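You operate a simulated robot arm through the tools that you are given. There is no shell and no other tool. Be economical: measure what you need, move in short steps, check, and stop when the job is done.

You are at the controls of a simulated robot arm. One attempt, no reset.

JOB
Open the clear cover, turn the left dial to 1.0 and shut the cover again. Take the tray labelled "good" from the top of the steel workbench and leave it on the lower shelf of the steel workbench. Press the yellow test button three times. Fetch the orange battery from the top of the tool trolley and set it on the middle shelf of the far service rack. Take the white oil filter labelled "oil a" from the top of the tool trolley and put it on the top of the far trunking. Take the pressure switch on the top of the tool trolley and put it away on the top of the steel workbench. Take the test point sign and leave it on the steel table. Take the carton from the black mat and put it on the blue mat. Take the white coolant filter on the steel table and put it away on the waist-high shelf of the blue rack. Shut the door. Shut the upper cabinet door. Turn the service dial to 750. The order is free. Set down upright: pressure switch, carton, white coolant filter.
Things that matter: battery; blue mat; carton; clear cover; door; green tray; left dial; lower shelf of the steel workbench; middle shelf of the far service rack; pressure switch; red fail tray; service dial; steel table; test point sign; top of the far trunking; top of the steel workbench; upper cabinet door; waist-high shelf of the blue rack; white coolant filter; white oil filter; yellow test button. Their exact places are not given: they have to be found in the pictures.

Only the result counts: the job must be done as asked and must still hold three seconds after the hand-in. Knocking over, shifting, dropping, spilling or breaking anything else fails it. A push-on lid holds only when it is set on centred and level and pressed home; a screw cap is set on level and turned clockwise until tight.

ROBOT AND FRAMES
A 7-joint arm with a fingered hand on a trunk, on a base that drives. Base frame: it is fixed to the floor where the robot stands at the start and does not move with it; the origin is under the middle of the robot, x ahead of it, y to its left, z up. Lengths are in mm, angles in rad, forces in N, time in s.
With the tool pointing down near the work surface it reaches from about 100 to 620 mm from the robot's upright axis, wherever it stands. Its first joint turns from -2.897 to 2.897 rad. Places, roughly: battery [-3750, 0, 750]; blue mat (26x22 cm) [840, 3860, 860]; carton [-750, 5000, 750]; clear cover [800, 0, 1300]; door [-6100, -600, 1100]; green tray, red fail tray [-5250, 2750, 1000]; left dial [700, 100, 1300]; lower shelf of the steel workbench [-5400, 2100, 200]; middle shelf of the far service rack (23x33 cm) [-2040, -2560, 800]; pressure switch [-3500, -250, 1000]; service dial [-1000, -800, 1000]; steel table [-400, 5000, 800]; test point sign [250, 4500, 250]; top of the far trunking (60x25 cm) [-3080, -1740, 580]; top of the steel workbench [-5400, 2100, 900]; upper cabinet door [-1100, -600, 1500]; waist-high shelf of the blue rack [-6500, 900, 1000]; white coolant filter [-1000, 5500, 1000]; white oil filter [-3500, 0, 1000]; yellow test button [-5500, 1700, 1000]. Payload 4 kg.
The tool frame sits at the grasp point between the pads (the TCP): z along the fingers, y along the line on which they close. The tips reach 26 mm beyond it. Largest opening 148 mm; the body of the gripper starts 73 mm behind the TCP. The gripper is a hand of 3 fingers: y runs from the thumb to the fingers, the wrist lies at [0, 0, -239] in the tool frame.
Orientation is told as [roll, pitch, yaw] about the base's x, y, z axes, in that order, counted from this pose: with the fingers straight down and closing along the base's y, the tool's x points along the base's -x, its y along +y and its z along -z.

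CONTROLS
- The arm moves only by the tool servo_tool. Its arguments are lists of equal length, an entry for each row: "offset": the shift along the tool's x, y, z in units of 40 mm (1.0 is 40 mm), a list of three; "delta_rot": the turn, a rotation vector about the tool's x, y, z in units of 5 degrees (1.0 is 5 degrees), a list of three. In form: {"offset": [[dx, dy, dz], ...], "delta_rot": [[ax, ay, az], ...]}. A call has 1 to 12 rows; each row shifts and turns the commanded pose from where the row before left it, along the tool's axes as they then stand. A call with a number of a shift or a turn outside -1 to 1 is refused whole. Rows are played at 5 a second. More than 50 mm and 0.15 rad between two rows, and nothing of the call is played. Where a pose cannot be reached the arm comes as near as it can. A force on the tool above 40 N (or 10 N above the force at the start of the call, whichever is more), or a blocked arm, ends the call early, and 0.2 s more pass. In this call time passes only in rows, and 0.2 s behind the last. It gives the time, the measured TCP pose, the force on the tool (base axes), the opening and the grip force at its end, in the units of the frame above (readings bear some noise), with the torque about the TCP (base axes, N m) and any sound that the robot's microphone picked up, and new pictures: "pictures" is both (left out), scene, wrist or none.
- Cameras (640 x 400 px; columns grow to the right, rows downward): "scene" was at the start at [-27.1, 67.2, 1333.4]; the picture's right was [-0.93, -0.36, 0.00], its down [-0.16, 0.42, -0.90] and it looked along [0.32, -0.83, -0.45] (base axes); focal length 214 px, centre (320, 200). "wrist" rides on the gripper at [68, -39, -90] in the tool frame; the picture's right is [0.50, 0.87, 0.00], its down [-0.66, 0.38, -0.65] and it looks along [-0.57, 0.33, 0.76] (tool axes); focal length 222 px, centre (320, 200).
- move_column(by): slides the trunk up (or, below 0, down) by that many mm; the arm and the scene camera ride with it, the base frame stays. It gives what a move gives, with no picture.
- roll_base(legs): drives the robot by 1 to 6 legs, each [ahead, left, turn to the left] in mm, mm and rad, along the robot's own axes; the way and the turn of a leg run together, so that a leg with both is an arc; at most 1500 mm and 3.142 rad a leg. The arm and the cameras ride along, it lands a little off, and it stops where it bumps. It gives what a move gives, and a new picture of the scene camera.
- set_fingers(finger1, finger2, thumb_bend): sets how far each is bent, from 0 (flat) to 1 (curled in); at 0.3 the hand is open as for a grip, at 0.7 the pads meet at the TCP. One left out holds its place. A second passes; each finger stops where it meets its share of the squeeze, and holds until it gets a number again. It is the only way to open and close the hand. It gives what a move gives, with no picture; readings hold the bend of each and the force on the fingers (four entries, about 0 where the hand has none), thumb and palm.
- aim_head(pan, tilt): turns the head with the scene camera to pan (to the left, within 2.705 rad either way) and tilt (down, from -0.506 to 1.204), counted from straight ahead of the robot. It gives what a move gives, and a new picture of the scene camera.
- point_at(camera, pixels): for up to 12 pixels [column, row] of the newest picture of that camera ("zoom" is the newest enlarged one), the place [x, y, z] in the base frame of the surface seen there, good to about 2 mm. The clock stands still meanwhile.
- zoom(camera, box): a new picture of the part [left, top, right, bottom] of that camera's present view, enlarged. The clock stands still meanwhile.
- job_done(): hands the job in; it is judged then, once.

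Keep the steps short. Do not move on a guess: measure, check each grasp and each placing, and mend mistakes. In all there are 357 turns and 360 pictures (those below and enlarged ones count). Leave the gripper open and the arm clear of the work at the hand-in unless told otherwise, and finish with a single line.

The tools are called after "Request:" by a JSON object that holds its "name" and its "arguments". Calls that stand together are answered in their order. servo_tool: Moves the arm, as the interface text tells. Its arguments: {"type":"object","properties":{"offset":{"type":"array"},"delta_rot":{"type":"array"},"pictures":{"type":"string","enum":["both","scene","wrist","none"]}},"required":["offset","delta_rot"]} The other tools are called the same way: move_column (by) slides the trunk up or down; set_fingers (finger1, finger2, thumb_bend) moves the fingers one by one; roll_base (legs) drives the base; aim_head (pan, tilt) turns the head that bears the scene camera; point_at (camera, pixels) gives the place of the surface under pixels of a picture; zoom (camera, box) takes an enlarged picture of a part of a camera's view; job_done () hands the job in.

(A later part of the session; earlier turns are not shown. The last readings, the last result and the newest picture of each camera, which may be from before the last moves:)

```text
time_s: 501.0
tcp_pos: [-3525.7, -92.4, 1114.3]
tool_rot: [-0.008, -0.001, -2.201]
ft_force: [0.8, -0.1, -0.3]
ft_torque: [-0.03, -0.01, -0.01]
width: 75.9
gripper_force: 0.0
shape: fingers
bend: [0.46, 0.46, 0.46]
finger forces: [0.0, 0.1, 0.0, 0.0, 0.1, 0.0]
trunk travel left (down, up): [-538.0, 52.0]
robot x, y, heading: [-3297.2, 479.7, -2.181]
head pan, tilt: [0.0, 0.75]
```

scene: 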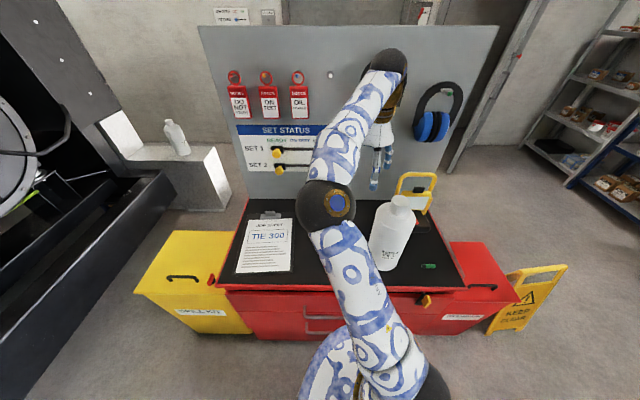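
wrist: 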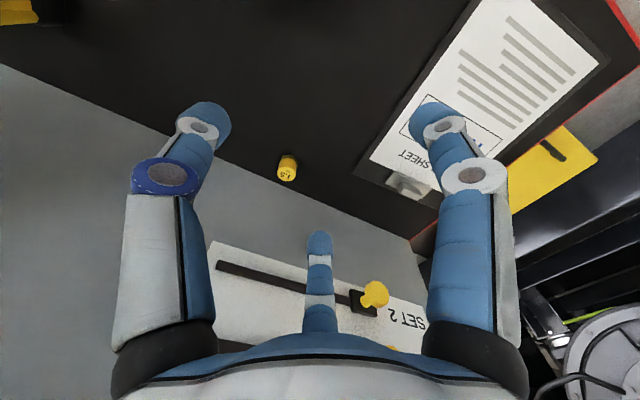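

Request:
{"name": "servo_tool", "arguments": {"offset": [[0, 0, 1], [0, 0, 1], [0, 0, 1], [0, 0, 1], [-0.82, 0.07, 0], [-0.82, 0.07, 0], [-0.82, 0.07, 0], [-0.82, 0.07, 0], [0, 0, 0.5], [0, 0, 0.5], [0, 0, 0.25]], "delta_rot": [[0, 0, 0], [0, 0, 0], [0, 0, 0], [0, 0, 0], [0, 0, 0], [0, 0, 0], [0, 0, 0], [0, 0, 0], [0, 0, 0], [0, 0, 0], [0, 0, 0]], "pictures": "wrist"}}

```text
time_s: 503.4
tcp_pos: [-3578.9, -174.1, 900.9]
tool_rot: [-0.007, 0.001, -2.201]
ft_force: [0.6, -0.2, 1.0]
ft_torque: [-0.01, 0.0, 0.03]
width: 75.8
gripper_force: 0.2
shape: fingers
bend: [0.46, 0.46, 0.46]
finger forces: [0.0, 0.4, 0.0, 0.0, 0.0, 0.0]
out of reach, approached as far as the arm can: row 8
trunk travel left (down, up): [-538.0, 52.0]
robot x, y, heading: [-3301.3, 481.8, -2.179]
head pan, tilt: [0.0, 0.75]
```

wrist: 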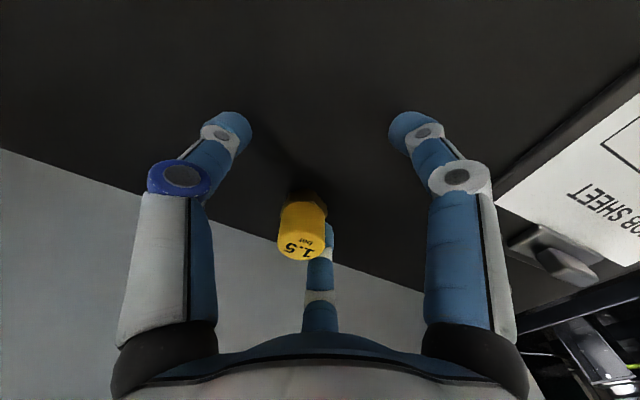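

35 mm short of reach. Rise, drive 50 mm closer (as near as before), and finish.

Request:
{"name": "servo_tool", "arguments": {"offset": [[0, 0, -0.8], [0, 0, -0.8]], "delta_rot": [[0, 0, 0], [0, 0, 0]], "pictures": "none"}}

Request:
{"name": "roll_base", "arguments": {"legs": [[45, 0, 0]]}}

Request:
{"name": "zoom", "arguments": {"camera": "wrist", "box": [160, 60, 480, 260]}}

Request:
{"name": "point_at", "arguments": {"camera": "zoom", "pixels": [[300, 270], [300, 240], [280, 260], [320, 260]]}}

```text
time_s: 504.0
tcp_pos: [-3579.8, -175.2, 964.2]
tool_rot: [-0.007, 0.0, -2.203]
ft_force: [-0.1, 1.0, 0.0]
ft_torque: [-0.05, 0.0, 0.02]
width: 75.7
gripper_force: 0.1
shape: fingers
bend: [0.46, 0.46, 0.46]
finger forces: [0.0, 0.0, 0.1, 0.0, 0.0, 0.0]
trunk travel left (down, up): [-538.0, 52.0]
robot x, y, heading: [-3299.5, 480.0, -2.186]
head pan, tilt: [0.0, 0.75]
```

```text
time_s: 504.9
tcp_pos: [-3603.2, -212.4, 964.6]
tool_rot: [-0.007, 0.0, -2.201]
ft_force: [9.2, 13.6, -1.1]
ft_torque: [-0.3, 0.25, 0.41]
width: 75.8
gripper_force: 8.2
shape: fingers
bend: [0.46, 0.52, 0.46]
finger forces: [0.0, 16.2, 0.0, 0.1, 0.0, 0.0]
trunk travel left (down, up): [-538.0, 52.0]
robot x, y, heading: [-3323.3, 440.7, -2.185]
head pan, tilt: [0.0, 0.75]
```

scene: 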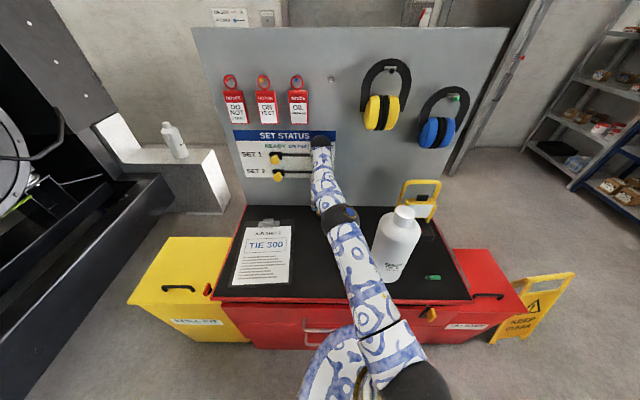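

```text
2.00 times, centred on (320, 160) of wrist
```

zoom: 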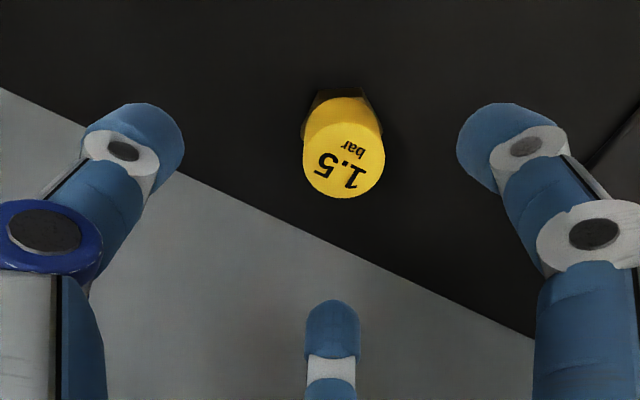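

```text
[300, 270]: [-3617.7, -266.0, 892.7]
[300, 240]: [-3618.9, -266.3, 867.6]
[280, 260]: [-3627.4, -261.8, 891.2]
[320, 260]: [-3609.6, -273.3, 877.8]
```

The upper finger touches the board; back off 12 mm and measure the switch.

Request:
{"name": "servo_tool", "arguments": {"offset": [[0.3, 0, 0]], "delta_rot": [[0, 0, 0]], "pictures": "none"}}

Request:
{"name": "set_fingers", "arguments": {"finger1": 0.5, "finger2": 0.54, "thumb_bend": 0.5}}

Request:
{"name": "zoom", "arguments": {"camera": "wrist", "box": [160, 60, 480, 260]}}

Request:
{"name": "point_at", "arguments": {"camera": "zoom", "pixels": [[343, 190], [343, 175], [325, 190], [365, 190], [343, 205]]}}

```text
time_s: 505.3
tcp_pos: [-3597.0, -203.5, 963.4]
tool_rot: [-0.007, 0.002, -2.2]
ft_force: [0.4, -0.6, 0.3]
ft_torque: [0.02, 0.0, 0.01]
width: 75.5
gripper_force: 0.1
shape: fingers
bend: [0.46, 0.46, 0.46]
finger forces: [0.0, 0.0, 0.1, 0.0, 0.0, 0.0]
trunk travel left (down, up): [-538.0, 52.0]
robot x, y, heading: [-3326.1, 440.5, -2.181]
head pan, tilt: [0.0, 0.75]
```

```text
time_s: 506.3
tcp_pos: [-3596.7, -203.0, 962.9]
tool_rot: [-0.007, 0.001, -2.201]
ft_force: [-0.1, 0.3, -0.6]
ft_torque: [0.02, 0.02, 0.01]
width: 62.9
gripper_force: 0.1
shape: fingers
bend: [0.5, 0.54, 0.5]
finger forces: [0.1, 0.1, 0.0, 0.0, 0.0, 0.1]
trunk travel left (down, up): [-538.0, 52.0]
robot x, y, heading: [-3322.8, 441.5, -2.186]
head pan, tilt: [0.0, 0.75]
```

```text
2.00 times, centred on (320, 160) of wrist
```

zoom: 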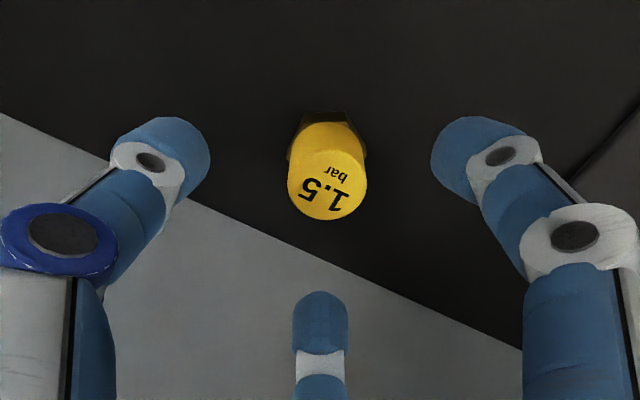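

```text
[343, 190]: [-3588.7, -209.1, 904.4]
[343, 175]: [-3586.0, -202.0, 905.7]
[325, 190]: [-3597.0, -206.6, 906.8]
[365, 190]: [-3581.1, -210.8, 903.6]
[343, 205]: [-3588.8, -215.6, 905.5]
```

Request:
{"name": "servo_tool", "arguments": {"offset": [[0.03, 0.1, 0.5], [0, 0, 0.5], [0, 0, 0.5]], "delta_rot": [[0, 0, 0], [0, 0, 0], [0, 0, 0]], "pictures": "none"}}

Request:
{"name": "set_fingers", "arguments": {"finger1": 0.78, "finger2": 0.78, "thumb_bend": 0.78}}

Request:
{"name": "servo_tool", "arguments": {"offset": [[0, 0, -0.4], [0, 0, -0.5]], "delta_rot": [[0, 0, 0], [0, 0, 0]], "pictures": "wrist"}}

```text
time_s: 507.1
tcp_pos: [-3593.6, -203.3, 902.4]
tool_rot: [-0.007, 0.002, -2.201]
ft_force: [0.2, 1.4, -0.5]
ft_torque: [0.01, -0.01, 0.0]
width: 62.7
gripper_force: 0.1
shape: fingers
bend: [0.5, 0.54, 0.5]
finger forces: [0.0, 0.1, 0.0, 0.1, 0.0, 0.0]
trunk travel left (down, up): [-538.0, 52.0]
robot x, y, heading: [-3324.9, 440.5, -2.188]
head pan, tilt: [0.0, 0.75]
```

```text
time_s: 508.1
tcp_pos: [-3595.2, -204.0, 904.1]
tool_rot: [-0.008, 0.002, -2.201]
ft_force: [-0.5, 0.3, -0.1]
ft_torque: [0.0, 0.0, -0.01]
width: 22.7
gripper_force: 17.7
shape: fingers
bend: [0.6, 0.64, 0.67]
finger forces: [10.0, 10.2, 0.0, 0.0, 15.3, 0.0]
trunk travel left (down, up): [-538.0, 52.0]
robot x, y, heading: [-3329.1, 441.8, -2.182]
head pan, tilt: [0.0, 0.75]
```

```text
time_s: 508.7
tcp_pos: [-3594.2, -205.1, 939.8]
tool_rot: [-0.007, 0.002, -2.199]
ft_force: [-0.5, -0.3, -1.2]
ft_torque: [0.0, 0.04, -0.01]
width: 22.7
gripper_force: 17.6
shape: fingers
bend: [0.6, 0.64, 0.67]
finger forces: [10.0, 10.2, 0.0, 0.0, 15.3, 0.0]
trunk travel left (down, up): [-538.0, 52.0]
robot x, y, heading: [-3321.2, 441.0, -2.186]
head pan, tilt: [0.0, 0.75]
```

wrist: 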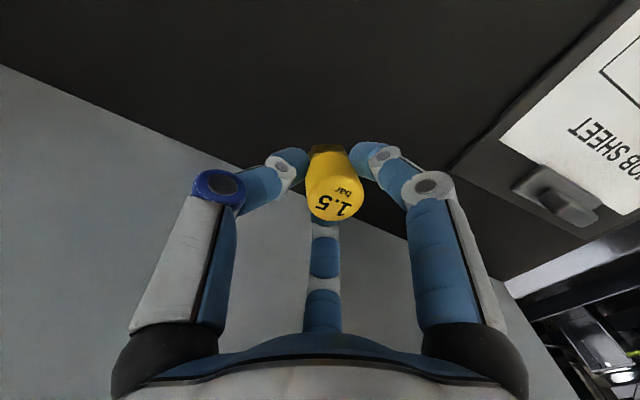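

The switch is held. Retract from the board, rise, and drive to the steel workbench.

Request:
{"name": "servo_tool", "arguments": {"offset": [[0.9, 0, 0], [0.9, 0, 0], [0.9, 0, 0], [0.9, 0, -0.5], [0.9, 0, -0.6], [0.9, 0, -0.6], [0.9, 0, -0.6], [0.9, 0, -0.6]], "delta_rot": [[0, 0, 0], [0, 0, 0], [0, 0, 0], [0, 0, 0], [0, 0, 0], [0, 0, 0], [0, 0, 0], [0, 0, 0]], "pictures": "none"}}

Request:
{"name": "roll_base", "arguments": {"legs": [[-328, -694, 0], [0, 0, -1.627], [900, 150, 0]]}}

Request:
{"name": "aim_head", "arguments": {"pan": 0.0, "tilt": 0.5}}

```text
time_s: 510.5
tcp_pos: [-3423.0, 26.9, 1058.1]
tool_rot: [-0.006, 0.002, -2.203]
ft_force: [0.3, -0.5, -1.5]
ft_torque: [-0.02, 0.01, -0.03]
width: 22.4
gripper_force: 16.9
shape: fingers
bend: [0.6, 0.63, 0.66]
finger forces: [10.0, 9.7, 0.0, 0.1, 15.0, 0.1]
trunk travel left (down, up): [-538.0, 52.0]
robot x, y, heading: [-3325.3, 441.4, -2.188]
head pan, tilt: [0.0, 0.75]
```

```text
time_s: 522.9
tcp_pos: [-4913.1, 1651.3, 1057.0]
tool_rot: [-0.008, 0.002, 2.474]
ft_force: [-0.3, -0.3, -1.3]
ft_torque: [0.01, 0.0, -0.05]
width: 22.1
gripper_force: 17.6
shape: fingers
bend: [0.6, 0.63, 0.66]
finger forces: [9.9, 9.5, 0.0, 0.1, 15.0, 0.0]
trunk travel left (down, up): [-538.0, 52.0]
robot x, y, heading: [-4502.8, 1538.2, 2.497]
head pan, tilt: [0.0, 0.75]
```

scene: 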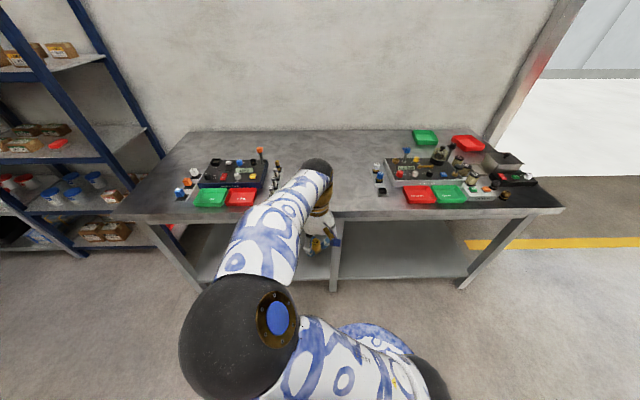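

```text
time_s: 523.7
tcp_pos: [-4915.4, 1650.0, 1058.5]
tool_rot: [-0.008, 0.003, 2.475]
ft_force: [-0.8, 0.7, -2.0]
ft_torque: [0.0, -0.02, -0.01]
width: 22.2
gripper_force: 16.7
shape: fingers
bend: [0.6, 0.63, 0.66]
finger forces: [9.9, 9.4, 0.1, 0.0, 14.8, 0.1]
trunk travel left (down, up): [-538.0, 52.0]
robot x, y, heading: [-4498.0, 1536.5, 2.491]
head pan, tilt: [0.0, 0.499]
```

scene: 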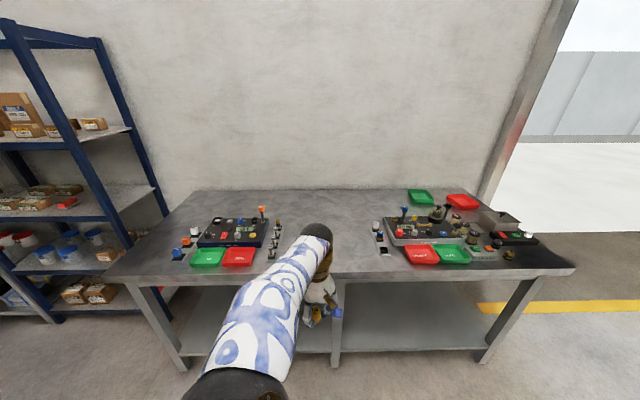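

Zoom on the two groups of trays and the button.

Request:
{"name": "zoom", "arguments": {"camera": "scene", "box": [150, 190, 300, 285]}}

Request:
{"name": "zoom", "arguments": {"camera": "scene", "box": [360, 180, 550, 285]}}

Request:
{"name": "point_at", "arguments": {"camera": "scene", "pixels": [[207, 256], [239, 256], [421, 196], [461, 200], [420, 252], [452, 254], [300, 215], [360, 210], [340, 200], [190, 220], [330, 345], [400, 340]]}}

```text
4.21 times, centred on (225, 238) of scene
```

zoom: 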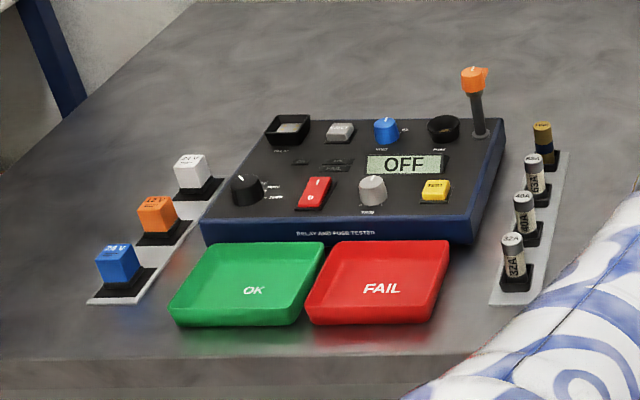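

```text
3.37 times, centred on (455, 232) of scene
```

zoom: 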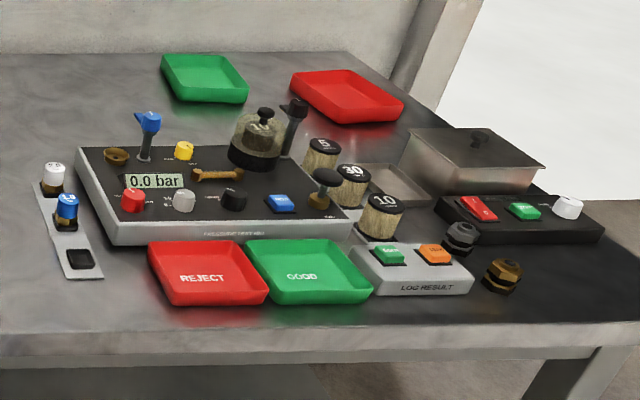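

```text
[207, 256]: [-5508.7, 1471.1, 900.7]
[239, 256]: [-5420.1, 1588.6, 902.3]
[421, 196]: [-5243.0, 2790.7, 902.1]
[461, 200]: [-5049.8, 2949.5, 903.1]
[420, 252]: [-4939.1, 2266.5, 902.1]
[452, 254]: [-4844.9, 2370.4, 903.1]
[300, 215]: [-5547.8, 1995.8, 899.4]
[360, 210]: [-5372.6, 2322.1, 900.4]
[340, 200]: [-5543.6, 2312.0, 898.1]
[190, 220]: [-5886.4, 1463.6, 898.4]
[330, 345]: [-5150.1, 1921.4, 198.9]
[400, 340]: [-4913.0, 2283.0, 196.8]
```

There is a front "GOOD" tray, but also a green tray at the back (-5243,2790) which fits the given place. Check its label.

Request:
{"name": "zoom", "arguments": {"camera": "scene", "box": [400, 185, 484, 215]}}

```text
7.62 times, centred on (442, 200) of scene
```

zoom: 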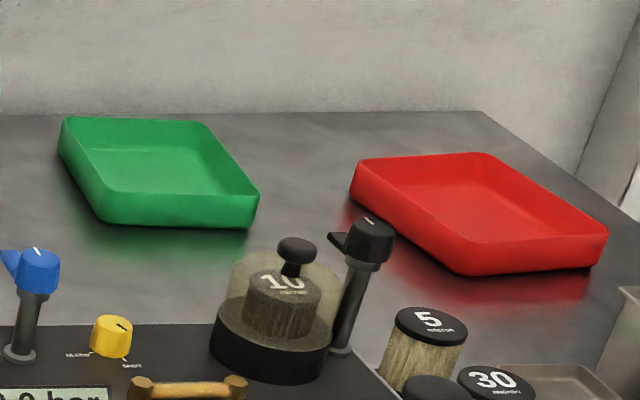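

Labels of the rear trays aren't visible from here; I'll check from above later. First set down the pressure switch in the free middle of the bench: drive 400 mm nearer.

Request:
{"name": "roll_base", "arguments": {"legs": [[400, 0, 0]]}}

Request:
{"name": "servo_tool", "arguments": {"offset": [[-0.5, -0.5, 0], [-0.5, -0.5, 0], [-0.5, -0.5, 0], [-0.5, -0.5, 0]], "delta_rot": [[0, 0, 0], [0, 0, 0], [0, 0, 0], [0, 0, 0]], "pictures": "wrist"}}

```text
time_s: 526.2
tcp_pos: [-5239.4, 1895.1, 1056.8]
tool_rot: [-0.006, 0.002, 2.477]
ft_force: [0.3, -0.2, -0.4]
ft_torque: [0.01, 0.0, -0.01]
width: 22.4
gripper_force: 17.5
shape: fingers
bend: [0.6, 0.63, 0.66]
finger forces: [9.8, 9.4, 0.0, 0.0, 14.8, 0.1]
trunk travel left (down, up): [-538.0, 52.0]
robot x, y, heading: [-4826.3, 1783.0, 2.497]
head pan, tilt: [0.0, 0.499]
```

scene: 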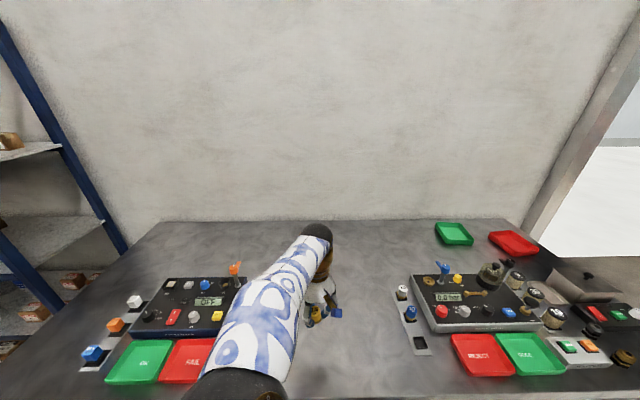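

```text
time_s: 527.2
tcp_pos: [-5251.6, 2006.7, 1057.3]
tool_rot: [-0.006, 0.002, 2.478]
ft_force: [-0.9, -0.6, -1.6]
ft_torque: [0.03, -0.02, -0.04]
width: 22.3
gripper_force: 17.4
shape: fingers
bend: [0.6, 0.63, 0.66]
finger forces: [10.1, 9.3, 0.1, 0.0, 14.8, 0.1]
trunk travel left (down, up): [-538.0, 52.0]
robot x, y, heading: [-4830.2, 1787.6, 2.498]
head pan, tilt: [0.0, 0.499]
```

wrist: 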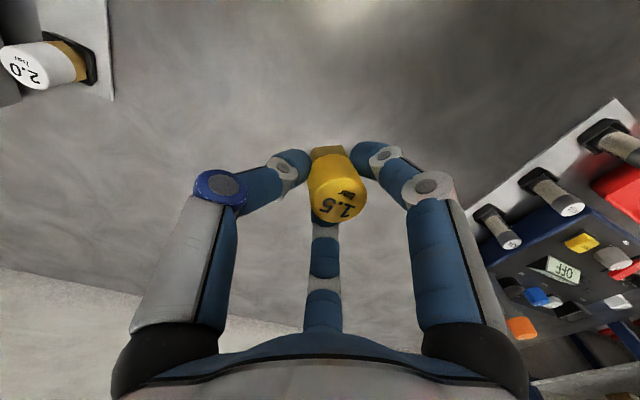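

Clear bench beneath. Lower to the surface and release.

Request:
{"name": "servo_tool", "arguments": {"offset": [[0, 0, 0.65], [0, 0, 0.65], [0, 0, 0.65], [0, 0, 0.65], [0, 0, 0.15], [0, 0, 0.1], [0, 0, 0.06]], "delta_rot": [[0, 0, 0], [0, 0, 0], [0, 0, 0], [0, 0, 0], [0, 0, 0], [0, 0, 0], [0, 0, 0]], "pictures": "none"}}

Request:
{"name": "set_fingers", "arguments": {"finger1": 0.46, "finger2": 0.46, "thumb_bend": 0.46}}

Request:
{"name": "servo_tool", "arguments": {"offset": [[0, 0, -0.5], [0, 0, -0.8], [0, 0, -0.8], [0, 0, -0.8]], "delta_rot": [[0, 0, 0], [0, 0, 0], [0, 0, 0], [0, 0, 0]], "pictures": "wrist"}}

```text
time_s: 528.8
tcp_pos: [-5251.9, 2008.2, 942.6]
tool_rot: [-0.007, 0.002, 2.478]
ft_force: [0.4, -0.5, 0.3]
ft_torque: [0.01, 0.01, 0.03]
width: 22.1
gripper_force: 16.5
shape: fingers
bend: [0.6, 0.63, 0.66]
finger forces: [10.2, 8.8, 0.1, 0.1, 14.8, 0.0]
trunk travel left (down, up): [-538.0, 52.0]
robot x, y, heading: [-4826.4, 1776.2, 2.498]
head pan, tilt: [0.0, 0.499]
```

```text
time_s: 529.8
tcp_pos: [-5252.9, 2009.1, 943.1]
tool_rot: [-0.007, 0.002, 2.478]
ft_force: [0.8, -0.2, -0.6]
ft_torque: [0.02, 0.01, 0.01]
width: 75.1
gripper_force: 0.0
shape: fingers
bend: [0.46, 0.46, 0.46]
finger forces: [0.0, 0.0, 0.1, 0.1, 0.0, 0.0]
trunk travel left (down, up): [-538.0, 52.0]
robot x, y, heading: [-4827.6, 1781.6, 2.492]
head pan, tilt: [0.0, 0.499]
```

```text
time_s: 530.8
tcp_pos: [-5252.3, 2009.4, 1058.1]
tool_rot: [-0.007, 0.002, 2.478]
ft_force: [-0.3, 0.3, -0.4]
ft_torque: [0.01, -0.02, -0.01]
width: 75.0
gripper_force: 0.1
shape: fingers
bend: [0.46, 0.46, 0.46]
finger forces: [0.0, 0.0, 0.1, 0.0, 0.0, 0.0]
trunk travel left (down, up): [-538.0, 52.0]
robot x, y, heading: [-4826.3, 1784.6, 2.497]
head pan, tilt: [0.0, 0.499]
```

wrist: 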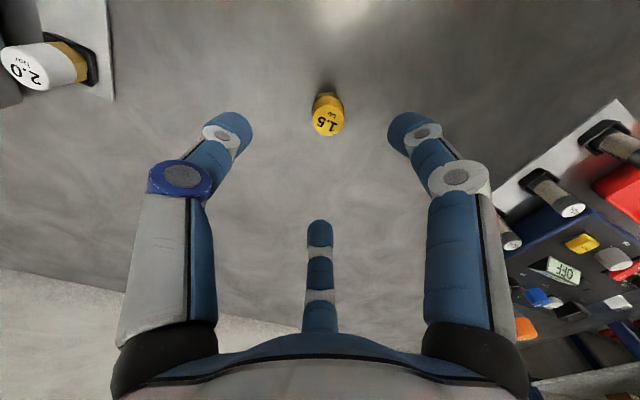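

Switch placed upright. Measure the yellow TEST button at (582,243).

Request:
{"name": "zoom", "arguments": {"camera": "wrist", "box": [540, 210, 640, 272]}}

Request:
{"name": "point_at", "arguments": {"camera": "wrist", "pixels": [[582, 244], [574, 243], [590, 243], [582, 238], [560, 250], [578, 252], [519, 330], [510, 245]]}}

```text
6.40 times, centred on (590, 241) of wrist
```

zoom: 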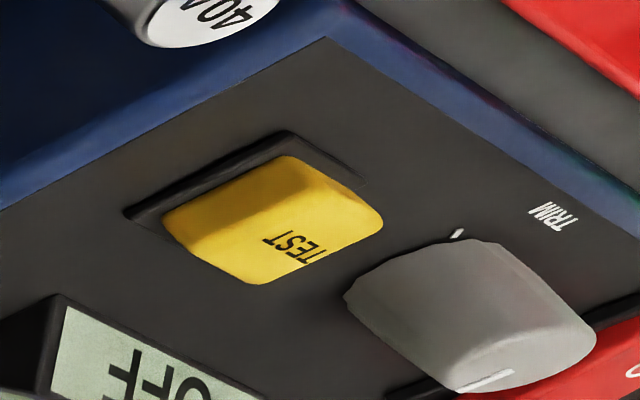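

```text
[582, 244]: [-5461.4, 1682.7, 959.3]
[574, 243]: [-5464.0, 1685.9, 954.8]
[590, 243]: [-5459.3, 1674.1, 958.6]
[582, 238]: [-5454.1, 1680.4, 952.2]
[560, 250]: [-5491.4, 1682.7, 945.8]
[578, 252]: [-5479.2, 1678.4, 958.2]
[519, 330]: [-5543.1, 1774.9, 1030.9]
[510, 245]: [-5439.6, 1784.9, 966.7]
```

Button top at (-5465,1681,959). Use the thumb alone as a poker: curl the two fingers, move over the button at a safe height.

Request:
{"name": "set_fingers", "arguments": {"finger1": 1.0, "finger2": 1.0, "thumb_bend": 0.7}}

Request:
{"name": "servo_tool", "arguments": {"offset": [[0, 0, -0.8], [0, 0, -0.8], [0.087, 0.974, 0], [0.087, 0.974, 0], [0.087, 0.974, 0], [0.087, 0.974, 0], [0.087, 0.974, 0], [0.087, 0.974, 0], [0.087, 0.974, 0], [0.087, 0.974, 0], [0.087, 0.974, 0], [0.087, 0.974, 0]], "delta_rot": [[0, 0, 0], [0, 0, 0], [0, 0, 0], [0, 0, 0], [0, 0, 0], [0, 0, 0], [0, 0, 0], [0, 0, 0], [0, 0, 0], [0, 0, 0], [0, 0, 0], [0, 0, 0]], "pictures": "wrist"}}

Request:
{"name": "zoom", "arguments": {"camera": "wrist", "box": [160, 60, 480, 260]}}

```text
time_s: 531.8
tcp_pos: [-5252.4, 2008.6, 1058.4]
tool_rot: [-0.007, 0.002, 2.478]
ft_force: [0.3, 0.2, 1.6]
ft_torque: [0.01, -0.01, 0.04]
width: 0.0
gripper_force: 0.2
shape: fingers
bend: [0.75, 0.75, 0.69]
finger forces: [0.1, 0.1, 0.0, 0.0, 0.0, 0.1]
trunk travel left (down, up): [-538.0, 52.0]
robot x, y, heading: [-4825.1, 1782.4, 2.498]
head pan, tilt: [0.0, 0.499]
```

```text
time_s: 534.4
tcp_pos: [-5466.6, 1679.7, 1119.4]
tool_rot: [-0.006, 0.004, 2.476]
ft_force: [-0.1, -0.3, -0.1]
ft_torque: [-0.03, 0.0, 0.02]
width: 0.0
gripper_force: 0.0
shape: fingers
bend: [0.75, 0.75, 0.69]
finger forces: [0.1, 0.1, 0.0, 0.0, 0.1, 0.0]
trunk travel left (down, up): [-538.0, 52.0]
robot x, y, heading: [-4821.5, 1782.4, 2.493]
head pan, tilt: [0.0, 0.499]
```

wrist: 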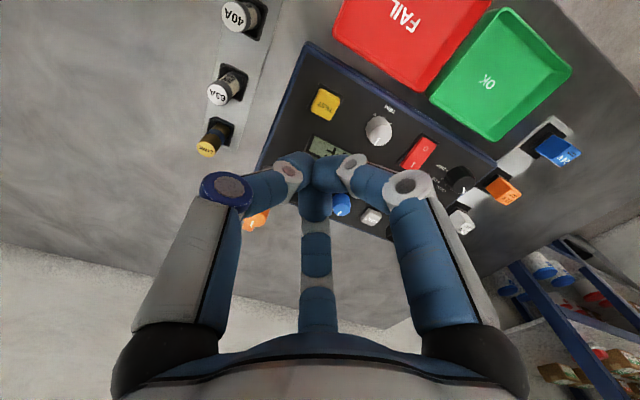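

```text
2.00 times, centred on (320, 160) of wrist
```

zoom: 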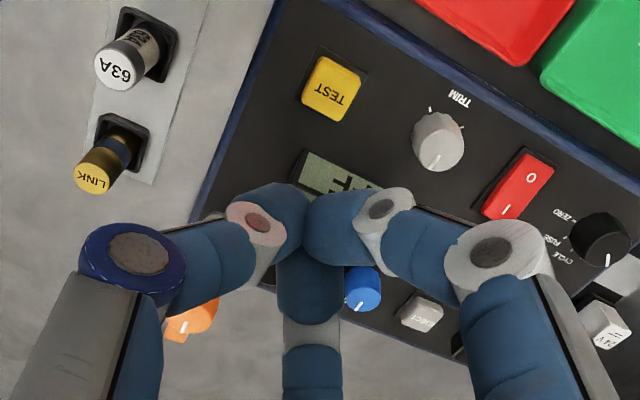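

Request:
{"name": "point_at", "arguments": {"camera": "zoom", "pixels": [[332, 88], [318, 75], [345, 105], [330, 110], [438, 135], [325, 160]]}}

Request:
{"name": "set_fingers", "arguments": {"finger1": 0.4, "finger2": 1.0, "thumb_bend": 1.0}}

Request:
{"name": "set_fingers", "arguments": {"finger1": 0.64}}

Request:
{"name": "zoom", "arguments": {"camera": "wrist", "box": [160, 60, 480, 260]}}

Request:
{"name": "point_at", "arguments": {"camera": "zoom", "pixels": [[345, 190], [360, 200], [370, 220], [350, 210], [330, 200]]}}

```text
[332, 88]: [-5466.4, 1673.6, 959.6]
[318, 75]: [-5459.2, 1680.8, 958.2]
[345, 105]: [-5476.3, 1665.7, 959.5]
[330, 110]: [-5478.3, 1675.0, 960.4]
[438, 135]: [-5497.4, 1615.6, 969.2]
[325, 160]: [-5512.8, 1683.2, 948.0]
```

```text
time_s: 535.4
tcp_pos: [-5465.7, 1678.4, 1118.9]
tool_rot: [-0.007, 0.0, 2.479]
ft_force: [0.0, -0.1, 0.0]
ft_torque: [-0.01, 0.01, -0.01]
width: 49.0
gripper_force: 0.0
shape: fingers
bend: [0.4, 0.96, 0.92]
finger forces: [0.0, 0.0, 0.0, 0.1, 0.1, 0.1]
trunk travel left (down, up): [-538.0, 52.0]
robot x, y, heading: [-4826.1, 1785.3, 2.499]
head pan, tilt: [0.0, 0.499]
```

```text
time_s: 536.4
tcp_pos: [-5465.6, 1677.9, 1118.5]
tool_rot: [-0.007, 0.002, 2.478]
ft_force: [-0.8, -1.4, 1.5]
ft_torque: [-0.01, 0.01, -0.02]
width: 15.7
gripper_force: 0.0
shape: fingers
bend: [0.64, 0.96, 0.92]
finger forces: [0.0, 0.1, 0.0, 0.0, 0.0, 0.0]
trunk travel left (down, up): [-538.0, 52.0]
robot x, y, heading: [-4826.6, 1783.7, 2.494]
head pan, tilt: [0.0, 0.499]
```

```text
2.00 times, centred on (320, 160) of wrist
```

zoom: 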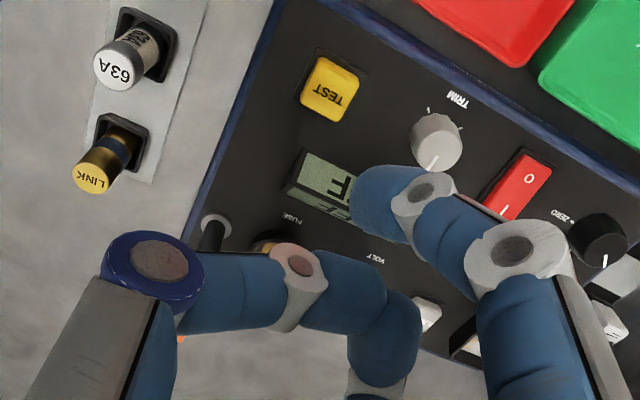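

```text
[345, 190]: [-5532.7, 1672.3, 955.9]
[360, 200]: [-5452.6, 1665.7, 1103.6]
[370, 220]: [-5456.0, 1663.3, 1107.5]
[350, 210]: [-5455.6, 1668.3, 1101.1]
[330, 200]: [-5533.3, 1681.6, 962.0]
```

Fingertip nearly over the button; correct 8 mm and descend to about 10 mm above, then press.

Request:
{"name": "servo_tool", "arguments": {"offset": [[-0.195, 0, 0.6], [0, 0, 0.6], [0, 0, 0.6], [0, 0, 0.6], [0, 0, 0.55]], "delta_rot": [[0, 0, 0], [0, 0, 0], [0, 0, 0], [0, 0, 0], [0, 0, 0]], "pictures": "wrist"}}

Request:
{"name": "servo_tool", "arguments": {"offset": [[0, 0, 0.1], [0, 0, 0.1], [0, 0, 0.1], [0, 0, 0.1], [0, 0, 0.1]], "delta_rot": [[0, 0, 0], [0, 0, 0], [0, 0, 0], [0, 0, 0], [0, 0, 0]], "pictures": "wrist"}}

```text
time_s: 537.6
tcp_pos: [-5471.3, 1683.6, 1000.4]
tool_rot: [-0.006, 0.001, 2.479]
ft_force: [-0.1, 0.2, -0.3]
ft_torque: [0.01, 0.0, -0.03]
width: 15.7
gripper_force: 0.1
shape: fingers
bend: [0.64, 0.96, 0.92]
finger forces: [0.0, 0.0, 0.0, 0.1, 0.1, 0.1]
trunk travel left (down, up): [-538.0, 52.0]
robot x, y, heading: [-4822.7, 1783.8, 2.494]
head pan, tilt: [0.0, 0.499]
```

wrist: 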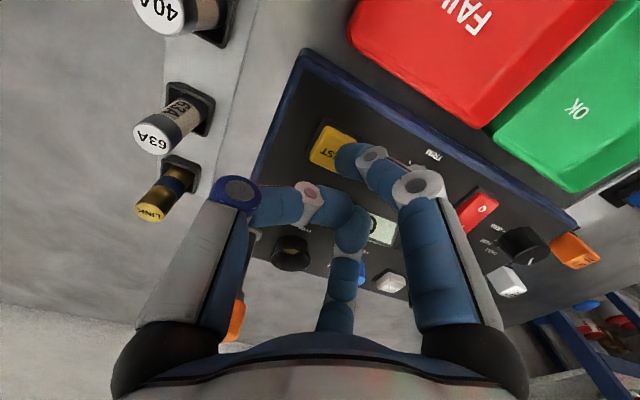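

```text
time_s: 538.8
tcp_pos: [-5469.2, 1682.7, 982.7]
tool_rot: [-0.006, 0.001, 2.48]
ft_force: [0.5, -4.0, 10.2]
ft_torque: [-0.24, -0.11, -0.04]
width: 14.5
gripper_force: 5.9
shape: fingers
bend: [0.64, 0.96, 0.92]
finger forces: [10.5, 0.0, 0.0, 0.1, 0.1, 0.0]
trunk travel left (down, up): [-538.0, 52.0]
robot x, y, heading: [-4826.9, 1779.1, 2.496]
head pan, tilt: [0.0, 0.499]
heard: click
```

wrist: 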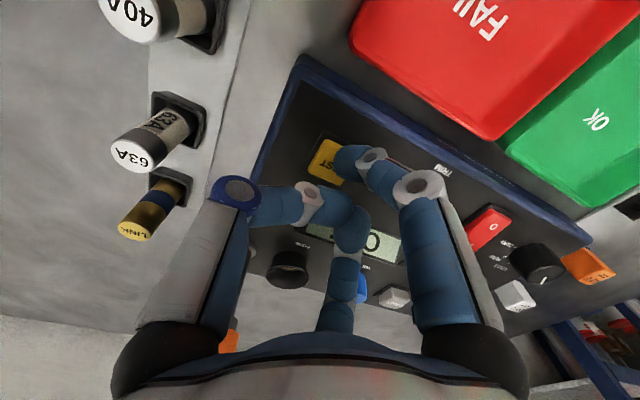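

Click heard: first press. Release and press two more times, each separately.

Request:
{"name": "servo_tool", "arguments": {"offset": [[0, 0, -0.2], [0, 0, -0.2], [0, 0, 0], [0, 0, 0.1], [0, 0, 0.1], [0, 0, 0.1], [0, 0, 0.1]], "delta_rot": [[0, 0, 0], [0, 0, 0], [0, 0, 0], [0, 0, 0], [0, 0, 0], [0, 0, 0], [0, 0, 0]], "pictures": "none"}}

Request:
{"name": "servo_tool", "arguments": {"offset": [[0, 0, -0.2], [0, 0, -0.2], [0, 0, 0], [0, 0, 0.1], [0, 0, 0.1], [0, 0, 0.1], [0, 0, 0.1]], "delta_rot": [[0, 0, 0], [0, 0, 0], [0, 0, 0], [0, 0, 0], [0, 0, 0], [0, 0, 0], [0, 0, 0]], "pictures": "none"}}

Request:
{"name": "servo_tool", "arguments": {"offset": [[0, 0, -0.3], [0, 0, -0.7], [0, 0, -0.9], [0, 0, -0.9], [0, 0, -0.9]], "delta_rot": [[0, 0, 0], [0, 0, 0], [0, 0, 0], [0, 0, 0], [0, 0, 0]], "pictures": "wrist"}}

```text
time_s: 540.4
tcp_pos: [-5470.8, 1682.7, 981.9]
tool_rot: [-0.005, -0.002, 2.478]
ft_force: [1.4, -2.7, 11.5]
ft_torque: [-0.27, -0.07, -0.01]
width: 14.3
gripper_force: 5.0
shape: fingers
bend: [0.64, 0.96, 0.92]
finger forces: [11.3, 0.1, 0.0, 0.0, 0.0, 0.1]
trunk travel left (down, up): [-538.0, 52.0]
robot x, y, heading: [-4830.3, 1782.9, 2.495]
head pan, tilt: [0.0, 0.499]
heard: click
```

```text
time_s: 542.0
tcp_pos: [-5469.2, 1683.0, 983.8]
tool_rot: [-0.006, 0.0, 2.479]
ft_force: [1.3, -2.0, 11.9]
ft_torque: [-0.32, -0.14, 0.04]
width: 14.7
gripper_force: 6.6
shape: fingers
bend: [0.63, 0.96, 0.92]
finger forces: [11.9, 0.0, 0.0, 0.1, 0.0, 0.0]
trunk travel left (down, up): [-538.0, 52.0]
robot x, y, heading: [-4826.4, 1780.0, 2.5]
head pan, tilt: [0.0, 0.499]
heard: click
```

```text
time_s: 543.2
tcp_pos: [-5465.0, 1686.0, 1126.9]
tool_rot: [-0.006, 0.004, 2.477]
ft_force: [1.0, -0.3, 0.4]
ft_torque: [0.02, 0.05, 0.0]
width: 15.6
gripper_force: 0.0
shape: fingers
bend: [0.64, 0.96, 0.92]
finger forces: [0.0, 0.0, 0.0, 0.1, 0.1, 0.0]
out of reach, approached as far as the arm can: row 5
trunk travel left (down, up): [-538.0, 52.0]
robot x, y, heading: [-4826.7, 1784.0, 2.496]
head pan, tilt: [0.0, 0.499]
```

wrist: 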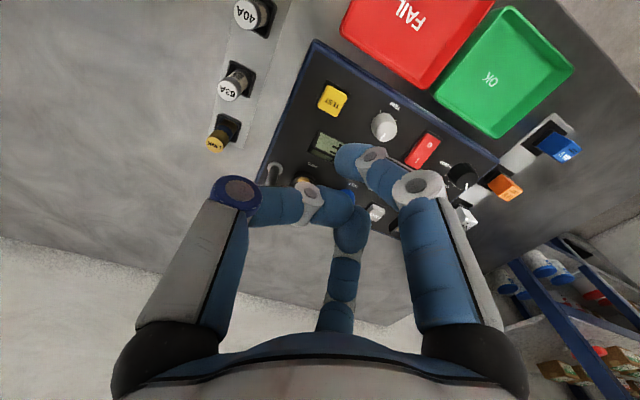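

Three presses done (three clicks). Now check the trays at the right end of the bench: retract the arm and drive round to the bench's right end.

Request:
{"name": "servo_tool", "arguments": {"offset": [[0.3, -1, 0], [0.3, -1, 0], [0.3, -1, 0], [0.3, -1, 0], [0.3, -1, 0], [0.3, -1, 0], [0.3, -1, 0], [0.3, -1, 0], [0.3, -1, 0], [0.3, -1, 0]], "delta_rot": [[0, 0, 0], [0, 0, 0], [0, 0, 0], [0, 0, 0], [0, 0, 0], [0, 0, 0], [0, 0, 0], [0, 0, 0], [0, 0, 0], [0, 0, 0]], "pictures": "none"}}

Request:
{"name": "roll_base", "arguments": {"legs": [[-350, 0, 0], [0, -1227, 0], [0, 0, 1.55], [22, -850, 0]]}}

Request:
{"name": "aim_head", "arguments": {"pan": -0.4, "tilt": 0.6}}

```text
time_s: 545.4
tcp_pos: [-5124.5, 1929.2, 1130.2]
tool_rot: [-0.005, 0.001, 2.48]
ft_force: [0.5, 0.7, -0.1]
ft_torque: [0.01, -0.02, -0.01]
width: 15.3
gripper_force: 0.1
shape: fingers
bend: [0.64, 0.96, 0.92]
finger forces: [0.0, 0.0, 0.1, 0.0, 0.0, 0.0]
trunk travel left (down, up): [-538.0, 52.0]
robot x, y, heading: [-4827.5, 1780.5, 2.5]
head pan, tilt: [0.0, 0.499]
```

```text
time_s: 561.3
tcp_pos: [-4634.0, 2797.3, 1129.5]
tool_rot: [-0.007, 0.002, -2.277]
ft_force: [0.4, 0.5, 0.1]
ft_torque: [0.01, 0.02, -0.01]
width: 15.4
gripper_force: 0.1
shape: fingers
bend: [0.64, 0.96, 0.92]
finger forces: [0.0, 0.0, 0.0, 0.1, 0.0, 0.1]
trunk travel left (down, up): [-538.0, 52.0]
robot x, y, heading: [-4474.9, 3090.5, -2.256]
head pan, tilt: [0.0, 0.499]
```

scene: 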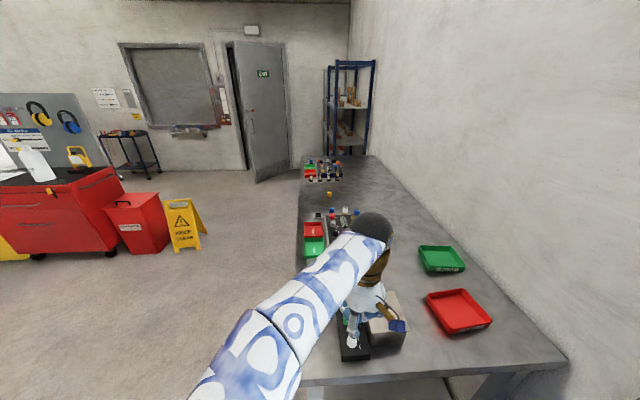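

```text
time_s: 562.2
tcp_pos: [-4633.0, 2796.8, 1131.1]
tool_rot: [-0.007, 0.003, -2.274]
ft_force: [-0.1, 0.6, -0.1]
ft_torque: [0.03, -0.02, 0.01]
width: 15.3
gripper_force: 0.1
shape: fingers
bend: [0.64, 0.96, 0.92]
finger forces: [0.0, 0.0, 0.0, 0.0, 0.0, 0.0]
trunk travel left (down, up): [-538.0, 52.0]
robot x, y, heading: [-4474.4, 3088.1, -2.262]
head pan, tilt: [-0.4, 0.6]
```

scene: 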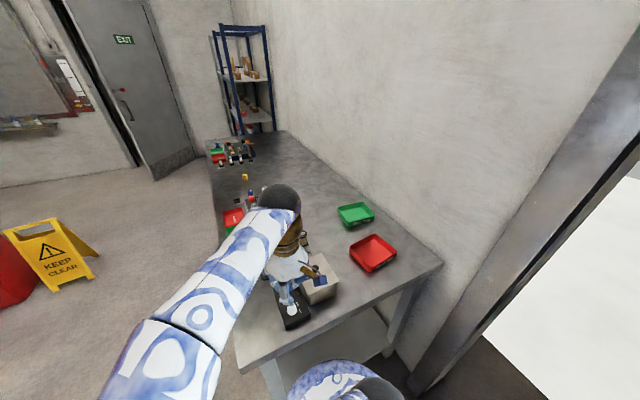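

Zoom in on the two rear trays: there is writing on their sides.

Request:
{"name": "zoom", "arguments": {"camera": "scene", "box": [325, 190, 410, 280]}}

Request:
{"name": "point_at", "arguments": {"camera": "scene", "pixels": [[355, 214], [337, 213], [355, 204], [374, 213], [355, 225], [345, 228], [373, 255], [300, 230], [330, 250], [340, 270], [400, 265], [440, 262]]}}

```text
4.44 times, centred on (368, 235) of scene
```

zoom: 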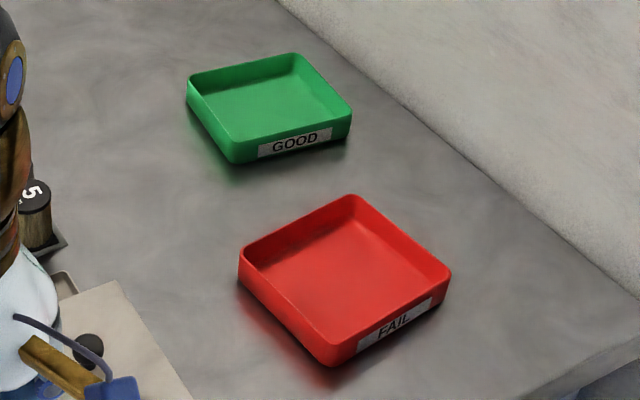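

```text
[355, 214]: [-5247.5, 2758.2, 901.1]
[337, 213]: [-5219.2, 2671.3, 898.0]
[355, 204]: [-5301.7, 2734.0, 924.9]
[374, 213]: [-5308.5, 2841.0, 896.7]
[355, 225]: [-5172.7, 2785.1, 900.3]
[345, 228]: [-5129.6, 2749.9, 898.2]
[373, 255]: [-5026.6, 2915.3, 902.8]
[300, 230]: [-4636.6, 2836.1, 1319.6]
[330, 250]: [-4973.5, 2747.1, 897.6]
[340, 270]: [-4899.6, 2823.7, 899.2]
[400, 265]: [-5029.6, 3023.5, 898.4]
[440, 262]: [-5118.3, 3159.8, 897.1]
```

The rear green tray carries the GOOD label on its side; that is the one. Check the space near the pillar to get closer.

Request:
{"name": "point_at", "arguments": {"camera": "scene", "pixels": [[420, 370], [395, 340], [450, 350], [480, 340], [520, 380], [380, 350], [405, 395], [470, 260]]}}

Request:
{"name": "point_at", "arguments": {"camera": "zoom", "pixels": [[235, 150], [350, 115], [290, 60], [190, 80], [240, 165], [350, 135], [295, 150]]}}

```text
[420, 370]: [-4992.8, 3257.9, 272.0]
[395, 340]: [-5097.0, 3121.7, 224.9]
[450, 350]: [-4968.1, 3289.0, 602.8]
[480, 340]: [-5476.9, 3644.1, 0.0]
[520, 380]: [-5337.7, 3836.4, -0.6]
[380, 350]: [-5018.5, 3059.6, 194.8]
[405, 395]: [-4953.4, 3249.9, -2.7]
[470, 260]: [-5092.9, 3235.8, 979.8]
```

```text
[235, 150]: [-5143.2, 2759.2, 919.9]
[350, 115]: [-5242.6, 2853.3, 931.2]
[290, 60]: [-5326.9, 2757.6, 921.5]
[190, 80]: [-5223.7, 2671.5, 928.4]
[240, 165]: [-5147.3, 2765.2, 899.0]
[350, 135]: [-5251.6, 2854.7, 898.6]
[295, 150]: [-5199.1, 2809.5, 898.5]
```

Tray rim corners measured; near wall midpoint (-5193,2806), rim z≈928. Shift the base, then move the hand over the wall and turn it so it closes across the wall.

Request:
{"name": "roll_base", "arguments": {"legs": [[63, -176, 0]]}}

Request:
{"name": "servo_tool", "arguments": {"offset": [[-0.905, -0.806, 0], [-0.905, -0.806, 0], [-0.905, -0.806, 0], [-0.905, -0.806, 0], [-0.905, -0.806, 0], [-0.905, -0.806, 0], [-0.905, -0.806, 0], [-0.8, -0.7, 0], [0, 0, 0], [0, 0, 0], [0, 0, 0], [0, 0, 0]], "delta_rot": [[0, 0, 0], [0, 0, 0], [0, 0, 0], [0, 0, 0], [0, 0, 0], [0, 0, 0], [0, 0, 0], [0, 0, 0], [0, 0, 1], [0, 0, 1], [0, 0, 1], [0, 0, 1]], "pictures": "none"}}

Request:
{"name": "set_fingers", "arguments": {"finger1": 0.5, "finger2": 0.5, "thumb_bend": 0.5}}

Request:
{"name": "servo_tool", "arguments": {"offset": [[0, 0, 0.2], [0, 0, 0.2], [0, 0, 0.2], [0, 0, 0.2], [0, 0, 0.2], [0, 0, 0.2], [0, 0, 0.2], [0, 0, 0.2], [0, 0, 0.2], [0, 0, 0.2], [0, 0, 0.2], [0, 0, 0.2]], "delta_rot": [[0, 0, 1], [0, 0, 1], [0, 0, 1], [0, 0, 1], [0, 0, 1], [0, 0, 1], [0, 0, 1], [0, 0, 1], [0, 0, 1], [0, 0, 1], [0, 0, 1], [0, 0, 1]], "pictures": "wrist"}}

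```text
time_s: 563.7
tcp_pos: [-4811.7, 2861.1, 1130.0]
tool_rot: [-0.006, 0.001, -2.275]
ft_force: [-0.1, 0.9, -0.2]
ft_torque: [-0.01, -0.01, -0.04]
width: 15.2
gripper_force: 0.0
shape: fingers
bend: [0.64, 0.96, 0.92]
finger forces: [0.0, 0.1, 0.0, 0.0, 0.0, 0.0]
trunk travel left (down, up): [-538.0, 52.0]
robot x, y, heading: [-4653.9, 3154.8, -2.256]
head pan, tilt: [-0.4, 0.6]
```

scene: 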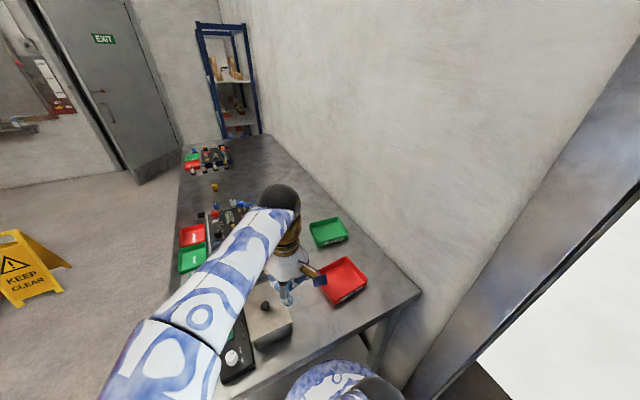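

```text
time_s: 566.3
tcp_pos: [-5190.6, 2807.9, 1131.5]
tool_rot: [-0.008, 0.0, -2.627]
ft_force: [-0.1, 0.2, 0.4]
ft_torque: [-0.04, -0.01, 0.01]
width: 15.4
gripper_force: 0.0
shape: fingers
bend: [0.64, 0.96, 0.92]
finger forces: [0.1, 0.1, 0.1, 0.0, 0.0, 0.1]
trunk travel left (down, up): [-538.0, 52.0]
robot x, y, heading: [-4655.0, 3155.0, -2.259]
head pan, tilt: [-0.4, 0.6]
```

```text
time_s: 567.3
tcp_pos: [-5190.4, 2806.8, 1129.7]
tool_rot: [-0.009, 0.001, -2.622]
ft_force: [0.4, -0.6, -0.1]
ft_torque: [-0.01, 0.0, 0.01]
width: 61.8
gripper_force: 0.1
shape: fingers
bend: [0.5, 0.5, 0.5]
finger forces: [0.0, 0.0, 0.0, 0.1, 0.0, 0.0]
trunk travel left (down, up): [-538.0, 52.0]
robot x, y, heading: [-4656.8, 3153.5, -2.259]
head pan, tilt: [-0.4, 0.6]
```

```text
time_s: 569.9
tcp_pos: [-5189.6, 2807.5, 1035.0]
tool_rot: [-0.002, -0.007, 2.613]
ft_force: [-0.3, -0.8, -0.2]
ft_torque: [-0.04, 0.01, -0.02]
width: 61.8
gripper_force: 0.1
shape: fingers
bend: [0.5, 0.5, 0.5]
finger forces: [0.0, 0.0, 0.0, 0.0, 0.1, 0.0]
trunk travel left (down, up): [-538.0, 52.0]
robot x, y, heading: [-4652.1, 3155.9, -2.259]
head pan, tilt: [-0.4, 0.6]
```

wrist: 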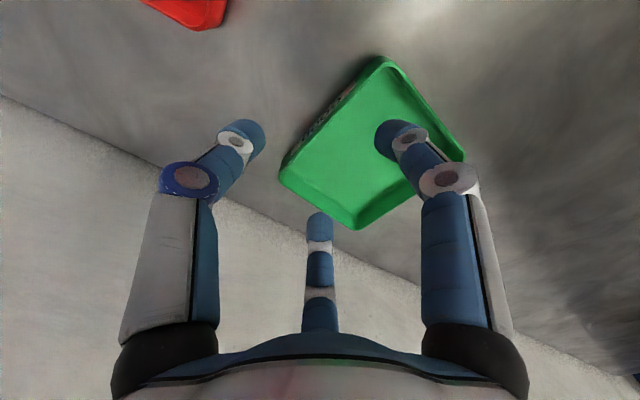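

Request:
{"name": "zoom", "arguments": {"camera": "wrist", "box": [260, 30, 480, 240]}}

Request:
{"name": "point_at", "arguments": {"camera": "wrist", "pixels": [[284, 168], [335, 112], [380, 60], [462, 155], [352, 225], [330, 180]]}}

```text
1.90 times, centred on (370, 135) of wrist
```

zoom: 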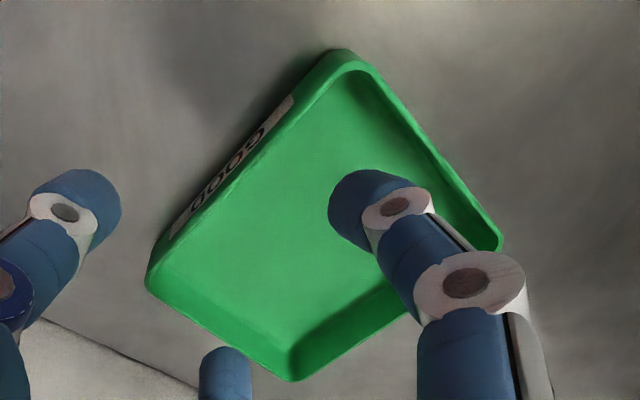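

```text
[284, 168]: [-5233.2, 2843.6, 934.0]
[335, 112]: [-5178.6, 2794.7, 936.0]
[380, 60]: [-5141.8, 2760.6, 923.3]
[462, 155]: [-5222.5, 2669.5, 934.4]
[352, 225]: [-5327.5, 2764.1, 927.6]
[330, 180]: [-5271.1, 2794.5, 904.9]
```

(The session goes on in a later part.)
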